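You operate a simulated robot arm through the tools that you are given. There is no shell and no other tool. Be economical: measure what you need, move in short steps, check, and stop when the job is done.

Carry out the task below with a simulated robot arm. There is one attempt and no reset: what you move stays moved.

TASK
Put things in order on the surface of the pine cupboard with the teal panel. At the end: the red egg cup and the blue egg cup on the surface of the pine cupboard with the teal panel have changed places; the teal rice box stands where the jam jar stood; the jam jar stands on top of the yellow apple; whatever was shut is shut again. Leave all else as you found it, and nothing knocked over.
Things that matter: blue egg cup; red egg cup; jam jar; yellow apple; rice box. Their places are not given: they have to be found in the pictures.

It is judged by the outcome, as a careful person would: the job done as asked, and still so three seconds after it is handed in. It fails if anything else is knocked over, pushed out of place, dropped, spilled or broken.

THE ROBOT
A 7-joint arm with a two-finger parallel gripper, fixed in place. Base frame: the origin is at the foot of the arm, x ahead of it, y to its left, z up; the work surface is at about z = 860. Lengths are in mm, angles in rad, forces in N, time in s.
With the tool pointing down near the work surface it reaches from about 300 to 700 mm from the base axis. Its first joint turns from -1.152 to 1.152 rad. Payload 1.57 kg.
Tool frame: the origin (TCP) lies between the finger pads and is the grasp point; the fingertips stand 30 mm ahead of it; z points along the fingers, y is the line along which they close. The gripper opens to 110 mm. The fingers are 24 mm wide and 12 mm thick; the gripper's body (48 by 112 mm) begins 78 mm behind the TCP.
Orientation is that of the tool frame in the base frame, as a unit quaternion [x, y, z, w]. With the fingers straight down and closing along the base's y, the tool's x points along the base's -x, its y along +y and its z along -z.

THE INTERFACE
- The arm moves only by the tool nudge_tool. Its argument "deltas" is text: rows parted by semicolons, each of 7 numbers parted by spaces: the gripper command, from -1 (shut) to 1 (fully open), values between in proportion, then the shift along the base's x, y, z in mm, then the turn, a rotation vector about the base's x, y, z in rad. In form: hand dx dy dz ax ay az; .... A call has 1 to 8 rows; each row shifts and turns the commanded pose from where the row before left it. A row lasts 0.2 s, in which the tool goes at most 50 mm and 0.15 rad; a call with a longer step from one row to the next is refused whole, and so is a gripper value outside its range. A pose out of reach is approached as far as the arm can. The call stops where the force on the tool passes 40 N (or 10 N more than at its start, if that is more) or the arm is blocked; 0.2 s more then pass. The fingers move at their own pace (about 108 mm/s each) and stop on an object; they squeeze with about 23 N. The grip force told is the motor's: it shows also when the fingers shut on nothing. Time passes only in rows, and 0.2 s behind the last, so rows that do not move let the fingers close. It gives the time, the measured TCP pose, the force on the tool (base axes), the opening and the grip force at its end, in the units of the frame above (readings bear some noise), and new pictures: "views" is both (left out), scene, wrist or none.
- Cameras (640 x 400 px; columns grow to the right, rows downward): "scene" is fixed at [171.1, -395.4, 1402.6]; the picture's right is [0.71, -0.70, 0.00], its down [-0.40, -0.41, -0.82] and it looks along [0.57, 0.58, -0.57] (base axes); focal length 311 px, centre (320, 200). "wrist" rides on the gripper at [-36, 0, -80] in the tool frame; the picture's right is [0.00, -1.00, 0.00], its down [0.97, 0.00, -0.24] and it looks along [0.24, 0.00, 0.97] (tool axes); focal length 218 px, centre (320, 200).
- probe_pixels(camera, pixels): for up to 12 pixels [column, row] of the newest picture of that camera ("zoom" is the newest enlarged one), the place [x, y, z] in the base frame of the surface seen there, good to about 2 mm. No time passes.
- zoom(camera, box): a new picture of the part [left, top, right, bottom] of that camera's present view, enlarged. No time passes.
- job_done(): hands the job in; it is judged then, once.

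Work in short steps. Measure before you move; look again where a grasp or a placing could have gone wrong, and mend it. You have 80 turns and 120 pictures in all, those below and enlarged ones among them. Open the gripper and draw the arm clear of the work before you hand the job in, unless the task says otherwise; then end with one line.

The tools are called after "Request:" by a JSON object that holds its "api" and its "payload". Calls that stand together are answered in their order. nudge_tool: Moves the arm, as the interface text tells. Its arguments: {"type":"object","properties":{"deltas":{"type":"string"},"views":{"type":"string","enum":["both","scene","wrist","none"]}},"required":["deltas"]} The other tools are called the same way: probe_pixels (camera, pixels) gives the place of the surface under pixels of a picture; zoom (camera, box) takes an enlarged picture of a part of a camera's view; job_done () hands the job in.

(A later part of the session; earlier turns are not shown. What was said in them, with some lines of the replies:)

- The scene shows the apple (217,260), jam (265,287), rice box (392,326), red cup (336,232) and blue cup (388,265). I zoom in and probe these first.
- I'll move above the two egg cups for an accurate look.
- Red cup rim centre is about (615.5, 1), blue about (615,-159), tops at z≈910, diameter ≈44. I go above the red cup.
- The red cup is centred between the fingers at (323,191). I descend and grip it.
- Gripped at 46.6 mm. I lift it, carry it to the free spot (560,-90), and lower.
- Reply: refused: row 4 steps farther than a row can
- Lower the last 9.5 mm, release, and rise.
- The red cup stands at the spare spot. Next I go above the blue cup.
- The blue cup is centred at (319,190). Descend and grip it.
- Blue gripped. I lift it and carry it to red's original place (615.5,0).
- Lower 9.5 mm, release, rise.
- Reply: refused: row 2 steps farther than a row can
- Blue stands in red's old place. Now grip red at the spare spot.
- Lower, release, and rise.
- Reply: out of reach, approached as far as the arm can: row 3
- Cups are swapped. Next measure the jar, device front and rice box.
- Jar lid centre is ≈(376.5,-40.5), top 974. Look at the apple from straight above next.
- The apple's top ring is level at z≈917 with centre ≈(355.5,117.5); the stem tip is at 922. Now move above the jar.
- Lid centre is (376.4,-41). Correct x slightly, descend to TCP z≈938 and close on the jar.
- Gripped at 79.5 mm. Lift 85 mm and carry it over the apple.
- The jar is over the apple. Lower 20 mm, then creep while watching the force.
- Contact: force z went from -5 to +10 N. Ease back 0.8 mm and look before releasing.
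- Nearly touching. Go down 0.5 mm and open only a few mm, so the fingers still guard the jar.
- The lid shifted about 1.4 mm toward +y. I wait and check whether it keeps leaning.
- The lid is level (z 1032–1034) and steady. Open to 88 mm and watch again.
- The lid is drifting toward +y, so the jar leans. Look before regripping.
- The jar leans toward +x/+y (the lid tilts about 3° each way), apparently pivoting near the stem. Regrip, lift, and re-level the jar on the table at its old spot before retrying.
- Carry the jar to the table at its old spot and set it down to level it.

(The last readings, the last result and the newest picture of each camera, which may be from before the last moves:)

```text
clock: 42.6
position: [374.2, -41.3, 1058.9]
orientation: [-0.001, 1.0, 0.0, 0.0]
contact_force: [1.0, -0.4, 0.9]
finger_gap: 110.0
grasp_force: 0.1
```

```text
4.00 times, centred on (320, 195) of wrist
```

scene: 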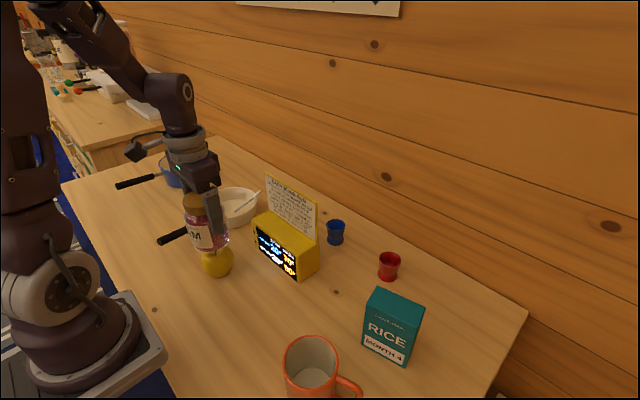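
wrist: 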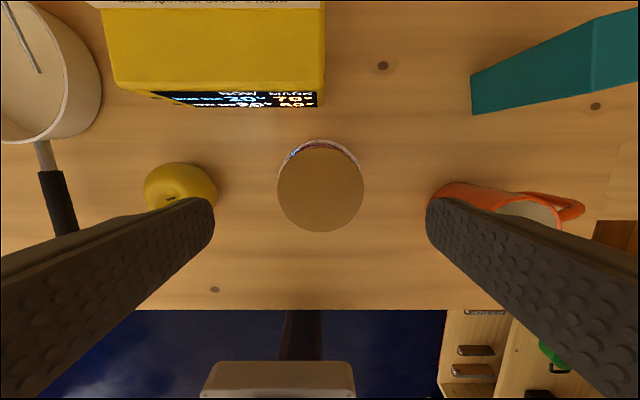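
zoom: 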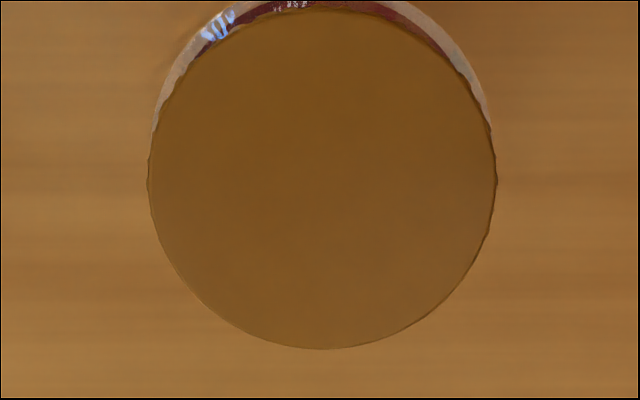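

The jar is level again at (376,-42). Inspect the apple top close up from directly above.

Request:
{"api": "nudge_tool", "payload": {"deltas": "1 -5 40 0 0 0 0;1 -5 40 0 0 0 0;1 -5 40 0 0 0 0;1 -3 39 0 0 0 0;1 0 0 -35 0 0 0;1 0 0 -35 0 0 0;1 0 0 0 0 0 0", "views": "wrist"}}

Request:
{"api": "zoom", "payload": {"camera": "wrist", "box": [240, 150, 400, 250]}}

```text
clock: 44.2
position: [357.2, 117.2, 991.2]
orientation: [0.0, 1.0, 0.0, 0.0]
contact_force: [0.3, 0.2, 0.5]
finger_gap: 110.1
grasp_force: 0.0
```

wrist: 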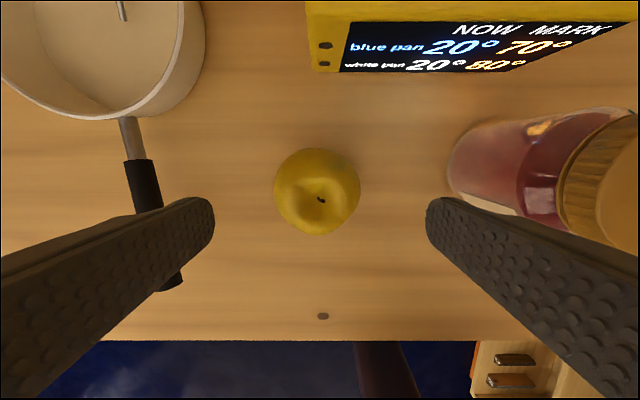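

```text
4.00 times, centred on (320, 200) of wrist
```

zoom: 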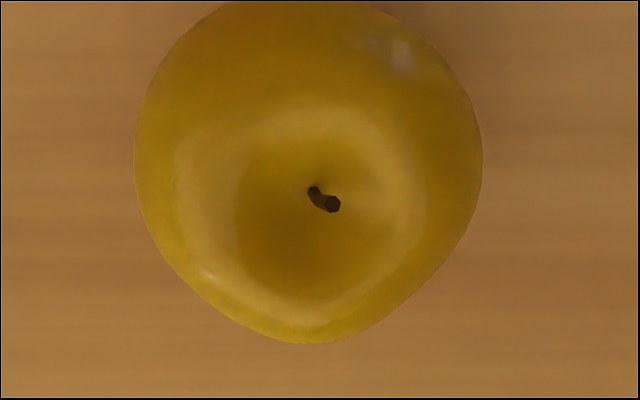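

Request:
{"api": "probe_pixels", "payload": {"camera": "zoom", "pixels": [[332, 204], [334, 207], [314, 190], [200, 200], [220, 260], [300, 312], [380, 280], [410, 200], [370, 125], [300, 110], [230, 130], [400, 250]]}}

Request:
{"api": "probe_pixels", "payload": {"camera": "zoom", "pixels": [[185, 200], [215, 200], [425, 200], [395, 200], [300, 95], [300, 125], [300, 325], [300, 300], [250, 300], [360, 305], [215, 170], [415, 160]]}}

```text
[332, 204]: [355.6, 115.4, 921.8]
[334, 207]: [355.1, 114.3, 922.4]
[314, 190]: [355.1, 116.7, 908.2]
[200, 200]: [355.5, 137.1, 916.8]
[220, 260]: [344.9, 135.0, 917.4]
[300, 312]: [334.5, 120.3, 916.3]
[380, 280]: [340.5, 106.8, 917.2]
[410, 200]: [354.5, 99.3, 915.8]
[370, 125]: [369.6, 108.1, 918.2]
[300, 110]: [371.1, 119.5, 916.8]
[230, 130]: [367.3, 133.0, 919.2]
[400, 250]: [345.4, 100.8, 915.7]
```

```text
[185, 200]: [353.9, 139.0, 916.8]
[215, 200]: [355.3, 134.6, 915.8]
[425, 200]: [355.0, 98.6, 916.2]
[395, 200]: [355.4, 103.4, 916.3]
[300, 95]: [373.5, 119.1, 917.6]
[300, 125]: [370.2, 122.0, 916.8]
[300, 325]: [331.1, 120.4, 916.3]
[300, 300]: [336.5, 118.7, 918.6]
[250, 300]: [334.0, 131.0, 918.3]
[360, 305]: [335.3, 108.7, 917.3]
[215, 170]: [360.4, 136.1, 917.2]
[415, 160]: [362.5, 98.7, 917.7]
```

The stem tip is (355.3,114.8,922) and the ring is centred ≈(353,118.5,917): the jar likely pivoted on the stem, to its +y side. I go back and grip the jar again for a finer placement with its axis on the stem.

Request:
{"api": "nudge_tool", "payload": {"deltas": "1 0 0 35 0 0 0;1 0 0 35 0 0 0;1 5 -40 0 0 0 0;1 5 -40 0 0 0 0;1 5 -40 0 0 0 0;1 4.8 -39 0 0 0 0;1 0 0 0 0 0 0", "views": "none"}}

Request:
{"api": "zoom", "payload": {"camera": "wrist", "box": [240, 145, 400, 245]}}

```text
clock: 45.8
position: [372.9, -40.9, 1060.7]
orientation: [-0.001, 1.0, 0.0, 0.0]
contact_force: [0.5, 0.6, 0.5]
finger_gap: 109.8
grasp_force: 0.0
```

```text
4.00 times, centred on (320, 195) of wrist
```

zoom: 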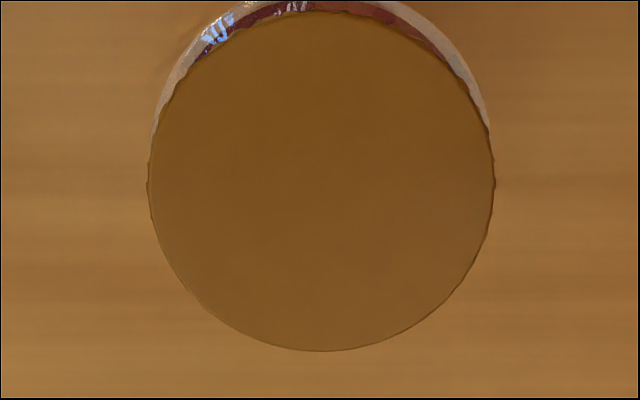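

The jar is ~2 mm ahead of the TCP. Centre, descend, grip.

Request:
{"api": "nudge_tool", "payload": {"deltas": "1 2 0 -40 0 0 0;1 0 0 -40 0 0 0;1 0 0 -40.5 0 0 0;1 0 0 0 0 0 0;-1 0 0 0 0 0 0;-1 0 0 0 0 0 0;-1 0 0 0 0 0 0;-1 0 0 0 0 0 0", "views": "wrist"}}

```text
clock: 47.6
position: [378.0, -41.7, 940.2]
orientation: [0.0, 1.0, 0.0, 0.0]
contact_force: [0.3, 0.9, -0.1]
finger_gap: 79.0
grasp_force: 23.1
```

wrist: 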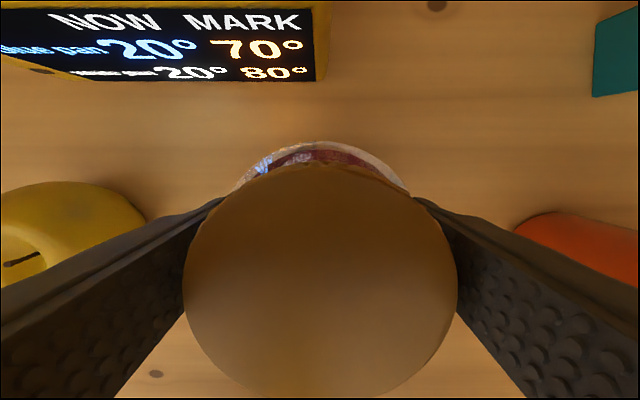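

Lid is well centred. Lift and carry so the axis is over the stem.

Request:
{"api": "nudge_tool", "payload": {"deltas": "-1 0 0 30 0 0 0;-1 0 0 30 0 0 0;-1 0 0 27 0 0 0;-1 -6 40 0 0 0 0;-1 -6 40 0 0 0 0;-1 -6 40 0 0 0 0;-1 -5.6 36.75 0 0 0 0;-1 0 0 0 0 0 0", "views": "none"}}

Request:
{"api": "nudge_tool", "payload": {"deltas": "-1 0 0 -15 0 0 0;-1 0 0 -9 0 0 0;-1 0 0 0 0 0 0", "views": "none"}}

Request:
{"api": "nudge_tool", "payload": {"deltas": "-1 0 0 -1.5 0 0 0;-1 0 0 0 0 0 0", "views": "none"}}

Request:
{"api": "nudge_tool", "payload": {"deltas": "-1 0 0 -1 0 0 0;-1 0 0 0 0 0 0", "views": "none"}}

```text
clock: 49.4
position: [352.8, 117.1, 1025.5]
orientation: [0.0, 1.0, 0.001, 0.0]
contact_force: [0.8, 0.1, -6.4]
finger_gap: 79.0
grasp_force: 23.5
```

```text
clock: 50.2
position: [354.4, 116.8, 1002.1]
orientation: [0.0, 1.0, 0.0, 0.0]
contact_force: [0.5, 0.1, -5.9]
finger_gap: 79.0
grasp_force: 23.1
```

```text
clock: 50.8
position: [354.1, 116.3, 1000.7]
orientation: [0.001, 1.0, 0.0, 0.001]
contact_force: [1.2, -1.0, -7.0]
finger_gap: 79.1
grasp_force: 23.0
```

```text
clock: 51.4
position: [354.0, 117.2, 999.9]
orientation: [0.0, 1.0, 0.001, -0.001]
contact_force: [0.4, 0.2, -3.3]
finger_gap: 79.4
grasp_force: 23.2
```

Light contact at +60.5 mm. Down 0.4 mm more and open slightly to see the lean.

Request:
{"api": "nudge_tool", "payload": {"deltas": "-1 0 0 -0.4 0 0 0;-1 0 0 0 0 0 0;-1 0 0 0 0 0 0", "views": "wrist"}}

Request:
{"api": "nudge_tool", "payload": {"deltas": "0.5 0 0 0 0 0 0;0.5 0 0 0 0 0 0;0.5 0 0 0 0 0 0;0.5 0 0 0 0 0 0;0.5 0 0 0 0 0 0", "views": "wrist"}}

```text
clock: 52.2
position: [352.7, 116.9, 999.9]
orientation: [0.0, 1.0, 0.0, 0.001]
contact_force: [-2.0, -0.1, 7.6]
finger_gap: 78.9
grasp_force: 23.0
```

wrist: 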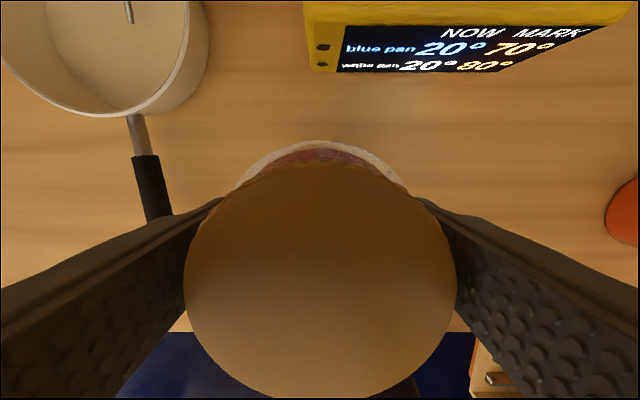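

```text
clock: 53.4
position: [354.2, 116.0, 999.1]
orientation: [0.0, 1.0, 0.0, 0.0]
contact_force: [-0.4, 0.1, 0.7]
finger_gap: 82.8
grasp_force: 0.1
```

wrist: 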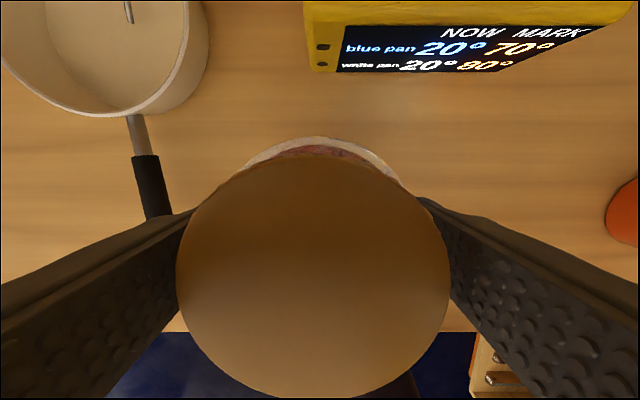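

It still leans toward +x/+y, though slightly. Regrip, undo the lean with a small tool tilt, lift 3 mm, shift (-3,-3), and try again.

Request:
{"api": "nudge_tool", "payload": {"deltas": "-1 0 0 0 0 0 0;-1 0 0 0 0 0 0;-1 0 0 0 0 0 0;-1 0 0 4 0 0 0;-1 -4.4 -3 0 0 -0.018 0;-1 0 0 0 0 0 0;-1 0 0 -3 0 0 0;-1 0 0 0 0 0 0", "views": "wrist"}}

Request:
{"api": "probe_pixels", "payload": {"camera": "wrist", "pixels": [[195, 275], [445, 275], [320, 172], [320, 385], [220, 220], [420, 220]]}}

```text
clock: 55.2
position: [349.0, 112.3, 1001.1]
orientation: [0.0, 1.0, -0.001, 0.008]
contact_force: [0.3, 0.2, -6.7]
finger_gap: 78.9
grasp_force: 22.7
```

wrist: 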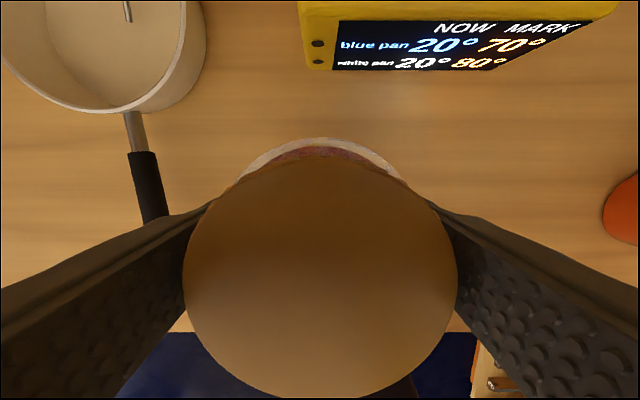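

```text
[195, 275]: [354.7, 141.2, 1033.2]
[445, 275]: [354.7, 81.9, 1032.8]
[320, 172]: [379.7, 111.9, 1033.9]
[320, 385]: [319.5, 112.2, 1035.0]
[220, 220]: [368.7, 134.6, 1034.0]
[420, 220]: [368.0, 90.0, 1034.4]
```

Level now. Creep to contact and open slightly.

Request:
{"api": "nudge_tool", "payload": {"deltas": "-1 0 0 -1 0 0 0;-1 0 0 0 0 0 0", "views": "none"}}

Request:
{"api": "nudge_tool", "payload": {"deltas": "-1 0 0 -0.7 0 0 0;-1 0 0 0 0 0 0", "views": "none"}}

```text
clock: 55.8
position: [350.0, 112.7, 999.4]
orientation: [-0.001, 1.0, 0.0, 0.009]
contact_force: [0.2, 0.0, -6.0]
finger_gap: 79.1
grasp_force: 22.8
```

```text
clock: 56.4
position: [350.1, 111.3, 999.1]
orientation: [0.0, 1.0, 0.0, 0.009]
contact_force: [-0.6, 0.3, 9.3]
finger_gap: 79.0
grasp_force: 23.6
```

Request:
{"api": "nudge_tool", "payload": {"deltas": "0.5 0 0 0 0 0 0;0.5 0 0 0 0 0 0;0.5 0 0 0 0 0 0;0.5 0 0 0 0 0 0;0.5 0 0 0 0 0 0", "views": "wrist"}}

Request:
{"api": "zoom", "payload": {"camera": "scene", "box": [160, 180, 274, 290]}}

```text
clock: 57.6
position: [350.0, 113.0, 999.7]
orientation: [0.0, 1.0, 0.0, 0.009]
contact_force: [-0.2, 0.0, 0.1]
finger_gap: 82.8
grasp_force: 0.1
```

wrist: 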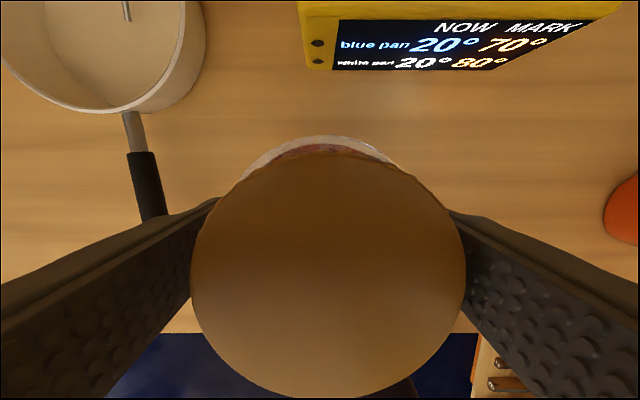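

```text
3.64 times, centred on (217, 235) of scene
```

zoom: 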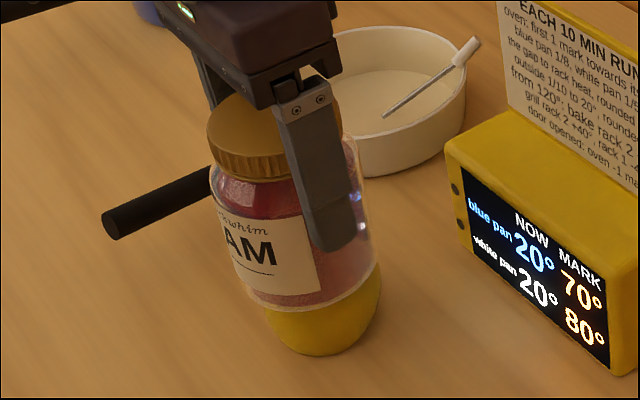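

Now it leans to −y with a smaller +x lean, so the balance y is in between. Regrip, untilt −0.015, shift (-3,+1.8) net.

Request:
{"api": "nudge_tool", "payload": {"deltas": "-1 0 0 0 0 0 0;-1 0 0 0 0 0 0;-1 0 0 0 0 0 0;-1 0 0 3.4 0 0 0;-1 -4.2 1.8 0 0 -0.015 0;-1 0 0 0 0 0 0;-1 0 0 -2.5 0 0 0;-1 0 0 0 0 0 0", "views": "wrist"}}

Request:
{"api": "probe_pixels", "payload": {"camera": "wrist", "pixels": [[195, 275], [445, 275], [320, 172], [320, 385], [320, 165], [320, 390], [320, 180], [320, 375]]}}

```text
clock: 59.4
position: [345.6, 115.0, 999.5]
orientation: [-0.001, 1.0, -0.001, 0.016]
contact_force: [-0.7, -0.1, -4.8]
finger_gap: 79.2
grasp_force: 22.9
```

wrist: 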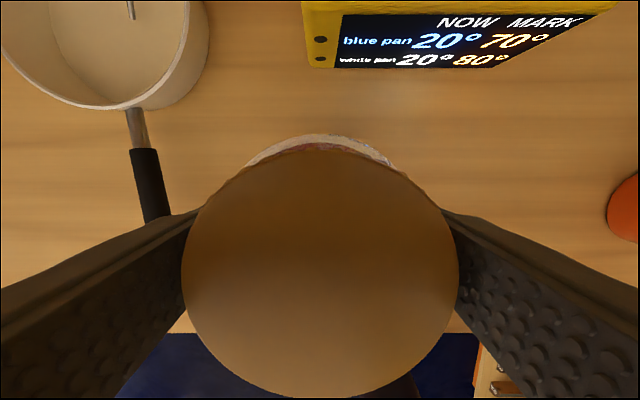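

```text
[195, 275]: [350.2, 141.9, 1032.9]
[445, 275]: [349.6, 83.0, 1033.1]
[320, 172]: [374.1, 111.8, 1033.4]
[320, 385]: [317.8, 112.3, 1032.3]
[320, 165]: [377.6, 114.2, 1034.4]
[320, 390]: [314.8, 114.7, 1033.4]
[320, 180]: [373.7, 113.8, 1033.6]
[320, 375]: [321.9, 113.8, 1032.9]
```

Request:
{"api": "nudge_tool", "payload": {"deltas": "-1 0 0 -0.7 0 0 0;-1 0 0 0 0 0 0", "views": "none"}}

Request:
{"api": "nudge_tool", "payload": {"deltas": "0.5 0 0 0 0 0 0;0.5 0 0 0 0 0 0;0.5 0 0 0 0 0 0;0.5 0 0 0 0 0 0;0.5 0 0 0 0 0 0", "views": "wrist"}}

Request:
{"api": "probe_pixels", "payload": {"camera": "wrist", "pixels": [[195, 275], [445, 275], [320, 172], [320, 385], [320, 165], [320, 390], [320, 180], [320, 375]]}}

```text
clock: 60.0
position: [345.5, 114.7, 999.7]
orientation: [0.0, 1.0, 0.0, 0.018]
contact_force: [-0.7, -0.3, 10.2]
finger_gap: 79.3
grasp_force: 23.0
```

```text
clock: 61.2
position: [344.5, 114.2, 999.4]
orientation: [-0.001, 1.0, 0.0, 0.017]
contact_force: [0.0, 0.6, -0.2]
finger_gap: 82.7
grasp_force: 0.2
```

wrist: 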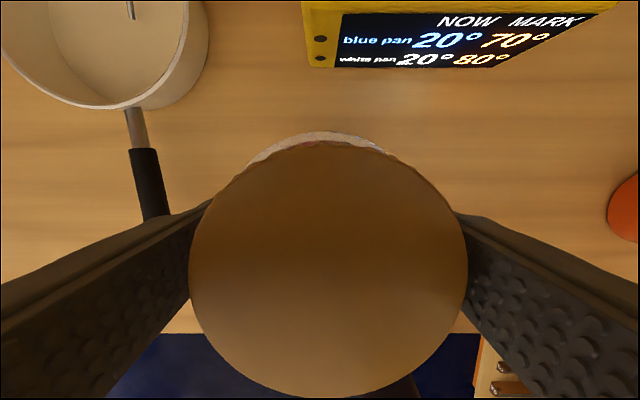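

```text
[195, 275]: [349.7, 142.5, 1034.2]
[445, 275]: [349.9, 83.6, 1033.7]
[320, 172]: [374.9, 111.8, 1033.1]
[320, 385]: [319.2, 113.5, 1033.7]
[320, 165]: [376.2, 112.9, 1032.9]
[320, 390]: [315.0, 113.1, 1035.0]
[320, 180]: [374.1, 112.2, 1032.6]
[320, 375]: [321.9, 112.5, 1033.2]
```

The x lean is always +x, so the contact may be the high −x side of the ring, with the jar needing to settle onto the rest of it. I'll centre it on the ring (~353,117.5) and open progressively while watching tilt.

Request:
{"api": "nudge_tool", "payload": {"deltas": "-1 0 0 0 0 0 0;-1 0 0 0 0 0 0;-1 0 0 0 0 0 0;-1 0 0 3.4 0 0 0;-1 5.3 3 0 0 -0.012 0;-1 0 0 0 0 0 0;-1 0 0 -2.5 0 0 0;-1 0 0 0 0 0 0", "views": "none"}}

Request:
{"api": "nudge_tool", "payload": {"deltas": "-1 0 0 -0.8 0 0 0;-1 0 0 0 0 0 0", "views": "wrist"}}

Request:
{"api": "zoom", "payload": {"camera": "scene", "box": [170, 190, 264, 280]}}

```text
clock: 63.0
position: [351.1, 118.1, 1000.1]
orientation: [0.0, 1.0, 0.0, 0.022]
contact_force: [-0.8, 0.4, -5.1]
finger_gap: 79.0
grasp_force: 23.3
```

```text
clock: 63.6
position: [350.8, 118.2, 999.5]
orientation: [0.0, 1.0, 0.0, 0.023]
contact_force: [-0.2, 0.6, -1.6]
finger_gap: 79.0
grasp_force: 22.6
```

wrist: 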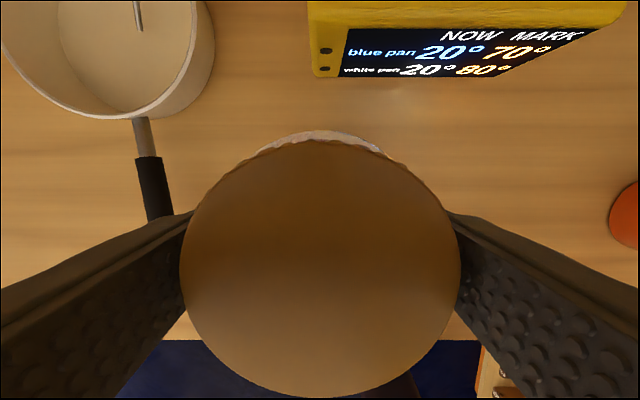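

```text
4.44 times, centred on (217, 235) of scene
```

zoom: 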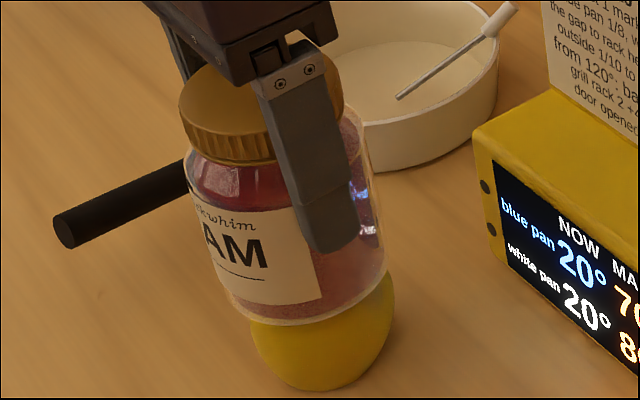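

Request:
{"api": "nudge_tool", "payload": {"deltas": "-1 0 0 -0.4 0 0 0;0.5 0 0 0 0 0 0;0.5 0 0 0 0 0 0;0.5 0 0 0 0 0 0;0.5 0 0 0 0 0 0;0.5 0 0 0 0 0 0;0.5 0 0 0 0 0 0", "views": "wrist"}}

Request:
{"api": "probe_pixels", "payload": {"camera": "wrist", "pixels": [[190, 270], [450, 270], [195, 275], [440, 275], [320, 160], [320, 165], [320, 170], [320, 390], [320, 385], [320, 380]]}}

```text
clock: 65.2
position: [351.1, 117.1, 998.2]
orientation: [0.0, 1.0, 0.001, 0.023]
contact_force: [-0.2, 0.3, 0.0]
finger_gap: 82.6
grasp_force: 0.0
```

wrist: 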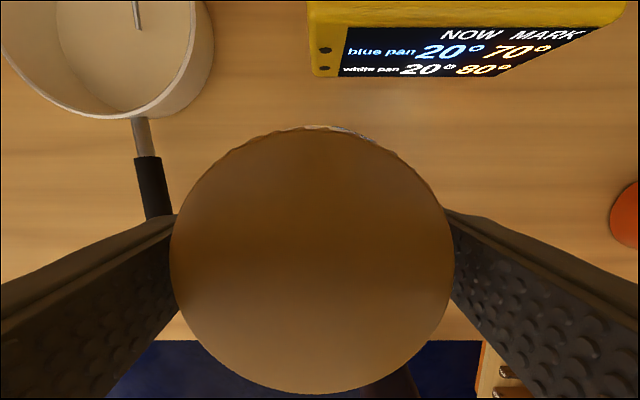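

```text
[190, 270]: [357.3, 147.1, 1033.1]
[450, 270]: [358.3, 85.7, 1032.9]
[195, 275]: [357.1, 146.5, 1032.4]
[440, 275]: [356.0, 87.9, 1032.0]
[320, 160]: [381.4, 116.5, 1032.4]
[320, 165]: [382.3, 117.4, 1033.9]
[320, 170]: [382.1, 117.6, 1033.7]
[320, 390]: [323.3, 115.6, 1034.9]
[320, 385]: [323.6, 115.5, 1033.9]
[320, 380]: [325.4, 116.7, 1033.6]
```

The lean is small and slow. Open to 88 mm and keep watching the tilt.

Request:
{"api": "nudge_tool", "payload": {"deltas": "0.6 0 0 0 0 0 0;0.6 0 0 0 0 0 0;0.6 0 0 0 0 0 0", "views": "wrist"}}

Request:
{"api": "probe_pixels", "payload": {"camera": "wrist", "pixels": [[185, 260], [430, 260], [190, 265], [425, 265], [310, 155], [310, 160], [310, 165], [310, 385], [310, 380], [310, 375]]}}

Request:
{"api": "zoom", "payload": {"camera": "scene", "box": [170, 190, 264, 280]}}

```text
clock: 66.0
position: [350.6, 118.4, 998.7]
orientation: [0.001, 1.0, 0.0, 0.023]
contact_force: [0.8, 0.1, 0.5]
finger_gap: 88.4
grasp_force: 0.4
```

wrist: 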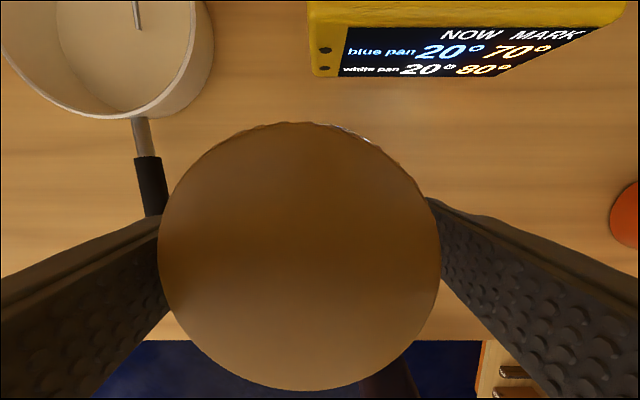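

```text
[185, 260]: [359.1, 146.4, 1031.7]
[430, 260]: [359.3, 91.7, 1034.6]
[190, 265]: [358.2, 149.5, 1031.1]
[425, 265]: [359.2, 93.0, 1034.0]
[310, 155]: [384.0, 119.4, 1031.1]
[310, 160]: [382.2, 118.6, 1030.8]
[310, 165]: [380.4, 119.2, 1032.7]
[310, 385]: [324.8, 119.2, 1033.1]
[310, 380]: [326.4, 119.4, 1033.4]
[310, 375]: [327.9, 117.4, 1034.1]
```

```text
4.44 times, centred on (217, 235) of scene
```

zoom: 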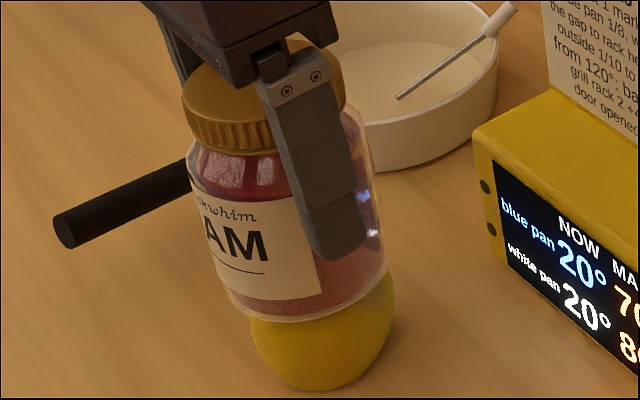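

Tilt is 3° in +y and 2° in +x. Open to 93 mm to see whether it settles by itself.

Request:
{"api": "nudge_tool", "payload": {"deltas": "0.7 0 0 0 0 0 0;0.7 0 0 0 0 0 0;0.7 0 0 0 0 0 0", "views": "wrist"}}

Request:
{"api": "probe_pixels", "payload": {"camera": "wrist", "pixels": [[180, 260], [415, 260], [175, 255], [410, 265], [300, 150], [300, 155], [300, 160], [300, 380], [300, 375], [300, 370]]}}

```text
clock: 66.8
position: [350.8, 116.7, 998.9]
orientation: [-0.001, 1.0, 0.0, 0.022]
contact_force: [-0.6, 0.1, 0.8]
finger_gap: 93.3
grasp_force: 0.0
```

wrist: 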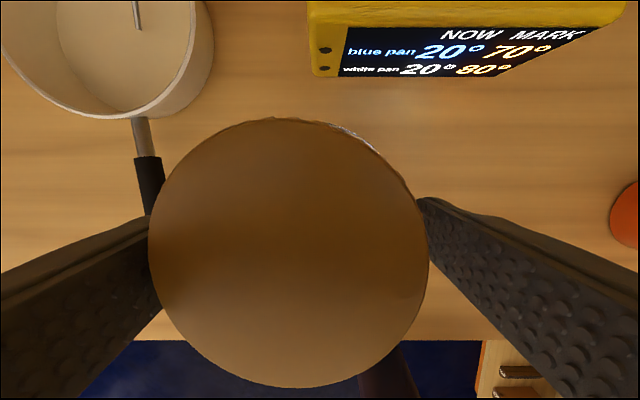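

```text
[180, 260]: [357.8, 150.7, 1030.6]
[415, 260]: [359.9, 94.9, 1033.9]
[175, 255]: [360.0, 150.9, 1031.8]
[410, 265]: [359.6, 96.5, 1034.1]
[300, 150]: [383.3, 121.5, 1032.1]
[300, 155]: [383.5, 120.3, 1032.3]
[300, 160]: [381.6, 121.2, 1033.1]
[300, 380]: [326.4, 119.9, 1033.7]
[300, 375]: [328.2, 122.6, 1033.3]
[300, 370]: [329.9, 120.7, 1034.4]
```

Request:
{"api": "nudge_tool", "payload": {"deltas": "0.8 0 0 0 0 0 0;0.8 0 0 0 0 0 0;0.8 0 0 0 0 0 0", "views": "wrist"}}

Request:
{"api": "probe_pixels", "payload": {"camera": "wrist", "pixels": [[160, 260], [410, 260], [165, 255], [400, 265], [285, 150], [285, 155], [285, 145], [285, 380], [285, 375], [285, 370]]}}

Request:
{"api": "zoom", "payload": {"camera": "scene", "box": [170, 190, 264, 280]}}

```text
clock: 67.6
position: [350.1, 117.4, 998.4]
orientation: [0.0, 1.0, 0.0, 0.023]
contact_force: [-0.7, 0.3, 0.4]
finger_gap: 99.1
grasp_force: 0.1
```

wrist: 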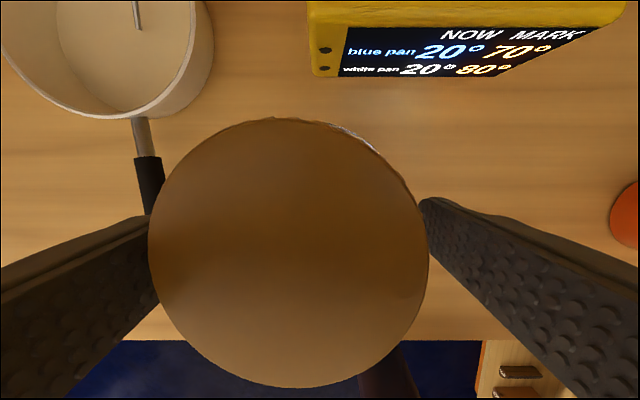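

```text
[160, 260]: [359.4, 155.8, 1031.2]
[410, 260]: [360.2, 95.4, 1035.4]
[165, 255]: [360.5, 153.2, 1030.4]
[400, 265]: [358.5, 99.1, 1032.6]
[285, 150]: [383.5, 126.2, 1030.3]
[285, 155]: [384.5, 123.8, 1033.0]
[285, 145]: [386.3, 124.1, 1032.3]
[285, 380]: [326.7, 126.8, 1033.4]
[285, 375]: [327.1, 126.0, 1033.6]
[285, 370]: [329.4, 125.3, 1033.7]
```

```text
4.44 times, centred on (217, 235) of scene
```

zoom: 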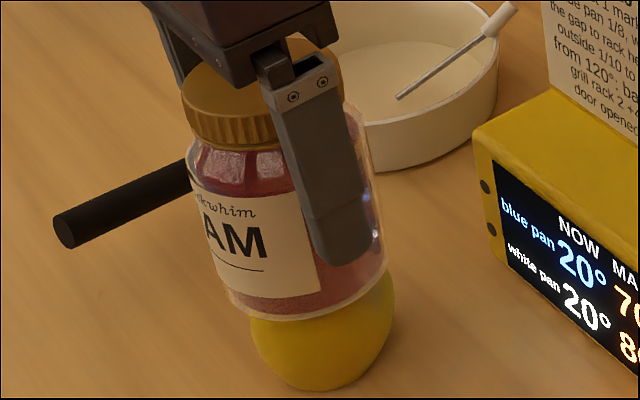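

The lid didn't move at all between 93 and 99 mm opening: the jar has settled freely on the apple with ~3–4° tilt. Open fully, rise slowly, and check.

Request:
{"api": "nudge_tool", "payload": {"deltas": "1 0 0 0 0 0 0;1 0 0 0 0 0 0;1 0 0 15 0 0 0;1 0 0 25 0 0 0;1 0 0 35 0 0 0;1 0 0 40 0 0 0;1 0 0 0 0 0.045 0;1 0 0 0 0 0 0"}}

Request:
{"api": "zoom", "payload": {"camera": "scene", "box": [170, 190, 264, 280]}}

```text
clock: 69.4
position: [348.9, 118.1, 1115.6]
orientation: [0.001, 1.0, 0.0, 0.001]
contact_force: [0.9, 0.6, 0.1]
finger_gap: 110.3
grasp_force: 0.1
```

scene: 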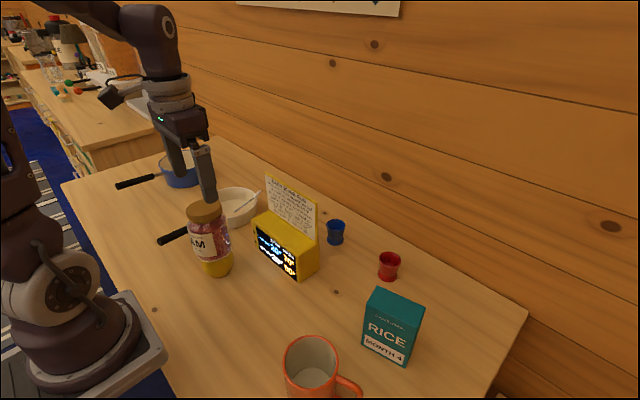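
wrist: 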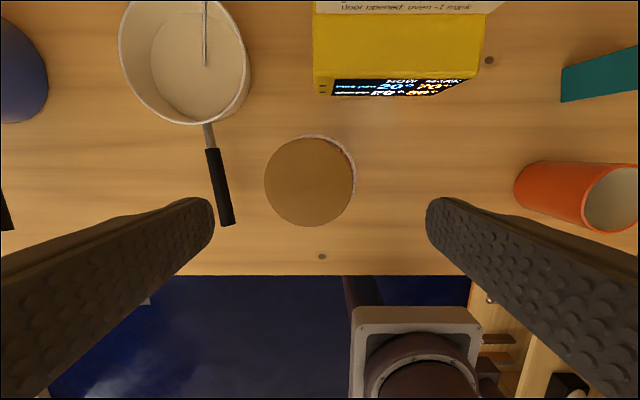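

```text
4.44 times, centred on (217, 235) of scene
```

zoom: 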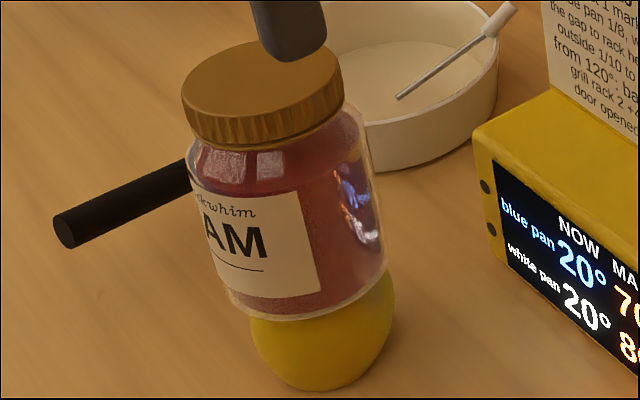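

The jar stands still on the apple. Now go above the rice box, turning 0.36 rad to match its yaw.

Request:
{"api": "nudge_tool", "payload": {"deltas": "1 0 -15 40 0 0 0;1 18 -45 0 0 0 0;1 18 -45 0 0 0 0;1 18 -45 0 0 0 0;1 18 -45 0 0 0 0;1 18 -45 0 0 0 0;1 18 -45 0 0 0 0;1 18 -45 0 0 0 0", "views": "none"}}

Request:
{"api": "nudge_tool", "payload": {"deltas": "1 5 -25 0 0 0 0.12;1 5 -15 0 0 0 0.12;1 0 0 0 0 0 0.121;1 0 0 0 0 0 0"}}

```text
clock: 71.2
position: [477.1, -212.2, 1154.2]
orientation: [-0.001, 1.0, 0.0, 0.001]
contact_force: [0.0, 0.3, 0.1]
finger_gap: 109.7
grasp_force: 0.0
```

```text
clock: 72.2
position: [487.6, -252.4, 1153.3]
orientation: [-0.181, 0.983, 0.0, 0.0]
contact_force: [-0.6, 0.9, -0.3]
finger_gap: 109.8
grasp_force: 0.1
```

scene: 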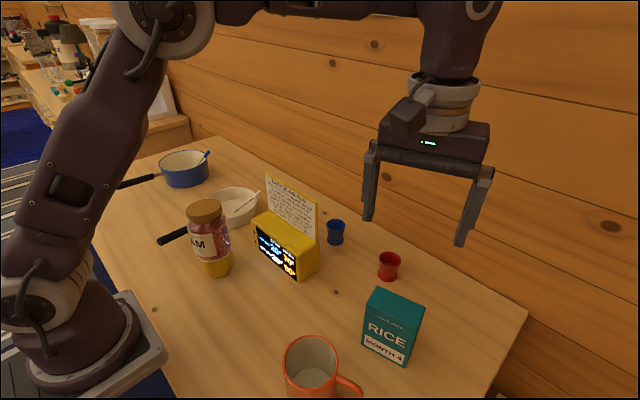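
wrist: 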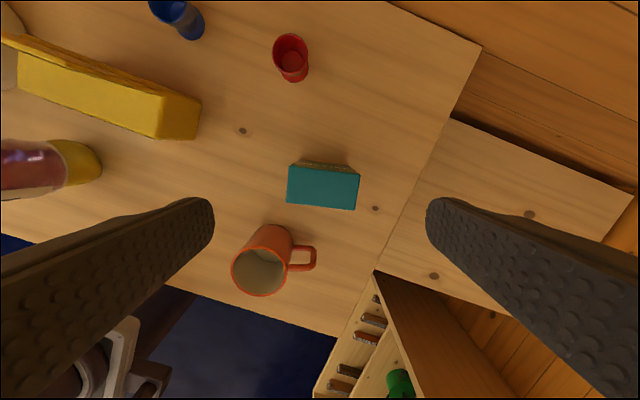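

Request:
{"api": "zoom", "payload": {"camera": "wrist", "box": [256, 140, 384, 220]}}

Request:
{"api": "probe_pixels", "payload": {"camera": "wrist", "pixels": [[291, 168], [357, 175], [355, 207], [289, 200], [291, 185], [356, 192]]}}

```text
5.00 times, centred on (320, 180) of wrist
```

zoom: 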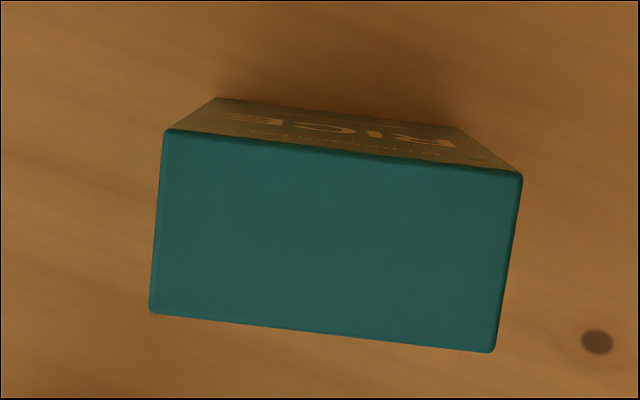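

```text
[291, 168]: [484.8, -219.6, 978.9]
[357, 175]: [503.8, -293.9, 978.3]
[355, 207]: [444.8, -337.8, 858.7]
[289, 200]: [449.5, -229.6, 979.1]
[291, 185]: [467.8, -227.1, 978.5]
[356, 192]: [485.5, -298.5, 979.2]
```

Box centre is ≈(476.3,-261.7), yaw 0.246, top 979, width ≈83. Turn back 0.115, centre, and descend partway.

Request:
{"api": "nudge_tool", "payload": {"deltas": "1 -11 -9 -30 0 0 -0.115;1 0 0 -40 0 0 0;1 0 0 -40 0 0 0;1 0 0 0 0 0 0", "views": "wrist"}}

Request:
{"api": "probe_pixels", "payload": {"camera": "wrist", "pixels": [[260, 190], [380, 190], [300, 190], [340, 190]]}}

```text
clock: 73.2
position: [474.6, -261.8, 1042.6]
orientation: [-0.123, 0.992, 0.0, 0.0]
contact_force: [-0.5, 0.0, 0.2]
finger_gap: 110.2
grasp_force: 0.0
```

wrist: 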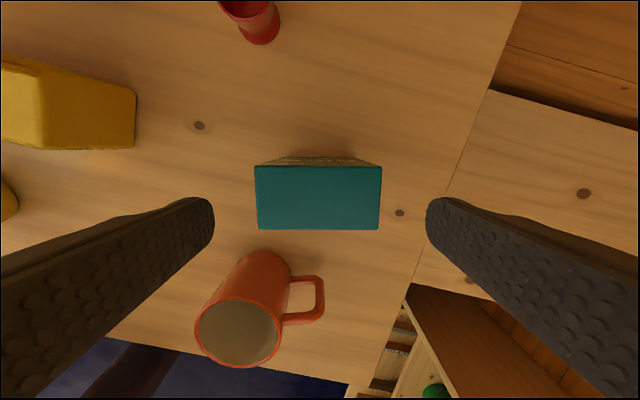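

```text
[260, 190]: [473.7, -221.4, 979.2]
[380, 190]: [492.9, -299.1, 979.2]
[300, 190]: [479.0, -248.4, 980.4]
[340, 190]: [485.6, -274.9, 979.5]
```

Aligned well. Descend to z≈940 and grip.

Request:
{"api": "nudge_tool", "payload": {"deltas": "1 1.3 1.7 -35 0 0 0;1 0 0 -35 0 0 0;1 0 0 -32 0 0 0;1 0 0 0 0 0 0;-1 0 0 0 0 0 0;-1 0 0 0 0 0 0;-1 0 0 0 0 0 0", "views": "wrist"}}

```text
clock: 74.8
position: [475.6, -259.8, 942.0]
orientation: [-0.123, 0.992, 0.0, 0.0]
contact_force: [-0.8, -0.6, -0.9]
finger_gap: 85.1
grasp_force: 23.1
```

wrist: 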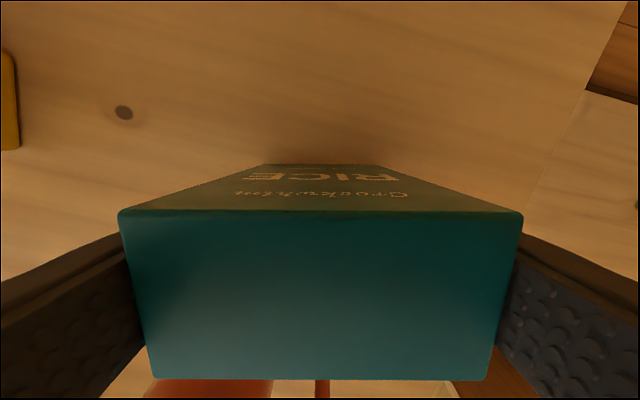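

Gripped at 85 mm. Lift 110 mm and carry to the jar's old place.

Request:
{"api": "nudge_tool", "payload": {"deltas": "-1 0 0 40 0 0 0;-1 0 0 40 0 0 0;-1 0 0 30 0 0 0;-1 -20 44 0 0 0 0;-1 -20 44 0 0 0 0;-1 -20 44 0 0 0 0;-1 -20 44 0 0 0 0;-1 -19.5 43 0 0 0 0", "views": "none"}}

Request:
{"api": "nudge_tool", "payload": {"deltas": "-1 0 0 -30 0 0 0;-1 0 0 -30 0 0 0;-1 0 0 -30 0 0 0;-1 0 0 -10 0 0 0;-1 0 0 0 0 0 0"}}

```text
clock: 76.6
position: [377.6, -42.7, 1053.7]
orientation: [-0.122, 0.993, 0.0, 0.0]
contact_force: [0.8, 0.1, -3.4]
finger_gap: 84.9
grasp_force: 23.4
```

```text
clock: 77.8
position: [377.2, -40.8, 951.3]
orientation: [-0.123, 0.992, 0.0, 0.0]
contact_force: [-0.6, 0.2, -2.1]
finger_gap: 84.8
grasp_force: 22.9
```

scene: 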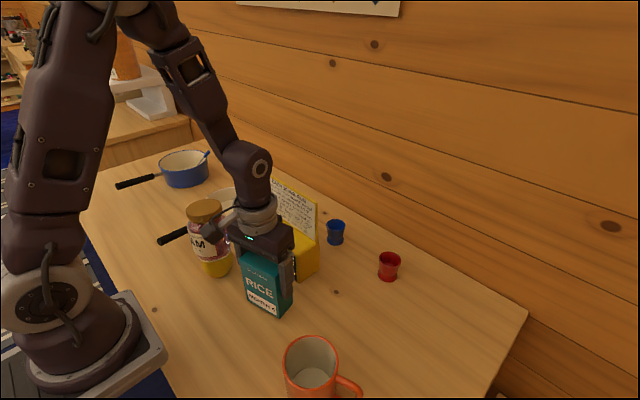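
wrist: 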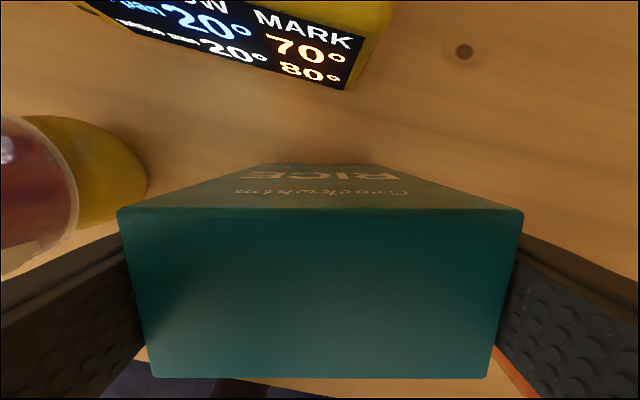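

Lower the last ~9.7 mm and check contact.

Request:
{"api": "nudge_tool", "payload": {"deltas": "-1 0 0 -6 0 0 0;-1 0 0 -3.7 0 0 0;-1 0 0 0 0 0 0", "views": "none"}}

Request:
{"api": "nudge_tool", "payload": {"deltas": "0.75 0 0 0 0 0 0;0.9 0 0 0 0 0 0;0.9 0 0 0 0 0 0;0.9 0 0 25 0 0 0;0.9 0 0 40 0 0 0;0.9 0 0 45 0 0 0;0.9 0 0 45 0 0 0;0.9 0 0 40 0 0 0"}}

```text
clock: 78.6
position: [377.7, -40.9, 943.0]
orientation: [-0.123, 0.992, 0.001, 0.0]
contact_force: [-3.4, 0.9, 21.4]
finger_gap: 84.9
grasp_force: 22.8
```

```text
clock: 80.4
position: [377.5, -40.0, 1137.4]
orientation: [-0.123, 0.992, 0.0, 0.0]
contact_force: [0.6, -0.9, 0.4]
finger_gap: 104.6
grasp_force: 0.0
```

scene: 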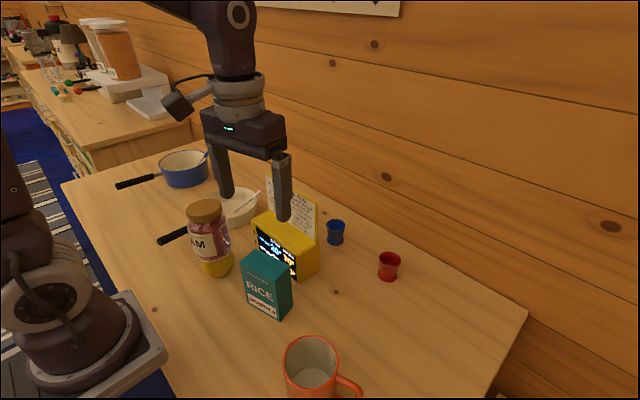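
wrist: 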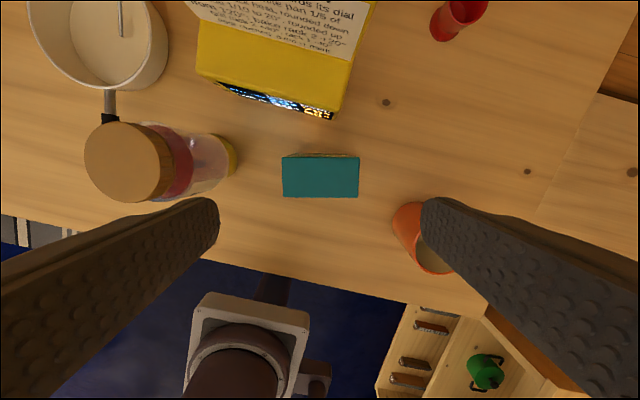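

All in place. Draw the arm up and clear, then a last check of the stack and cups.

Request:
{"api": "nudge_tool", "payload": {"deltas": "1 0 0 45 0 0 -0.1;1 0 0 40 0 0 -0.1;1 0 0 0 0 0 -0.05;1 0 0 0 0 0 0;1 0 0 0 0 0 0;1 0 0 0 0 0 0"}}

Request:
{"api": "zoom", "payload": {"camera": "scene", "box": [170, 180, 430, 340]}}

```text
clock: 81.8
position: [378.1, -41.1, 1221.7]
orientation: [0.002, 1.0, -0.001, 0.0]
contact_force: [0.9, -0.3, 0.4]
finger_gap: 110.2
grasp_force: 0.1
```

scene: 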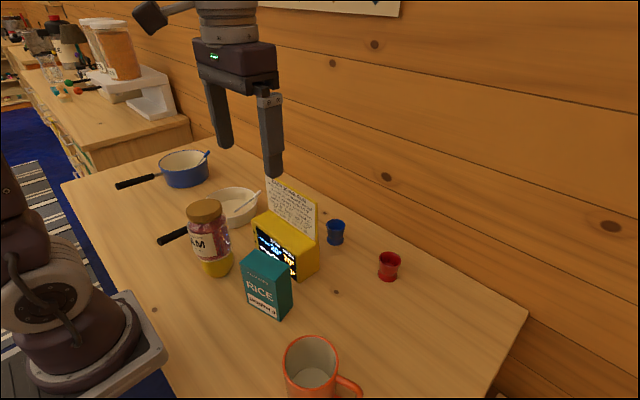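
wrist: 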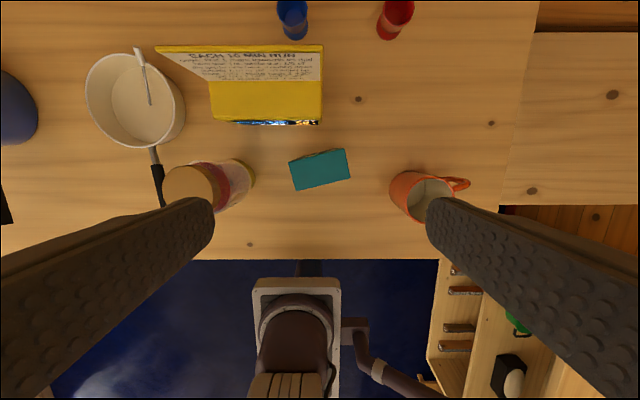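

```text
2.46 times, centred on (300, 260) of scene
```

zoom: 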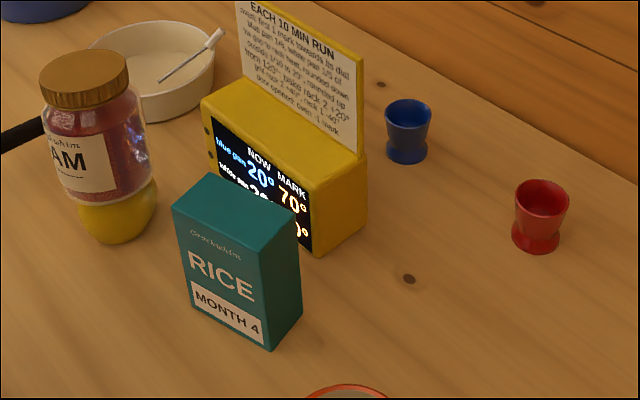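

The pictures show the cups swapped, the jar steady on the apple, the rice box at the jar's old place and the arm clear. I hand the job in.

Request:
{"api": "job_done", "payload": {}}

```text
The job is handed in.
```

I handed the job in with the egg cups swapped, the rice box standing where the jam jar stood, and the jam jar steady on the apple with a slight tilt of about 3–4°; I opened nothing, and the last pictures show nothing else disturbed.
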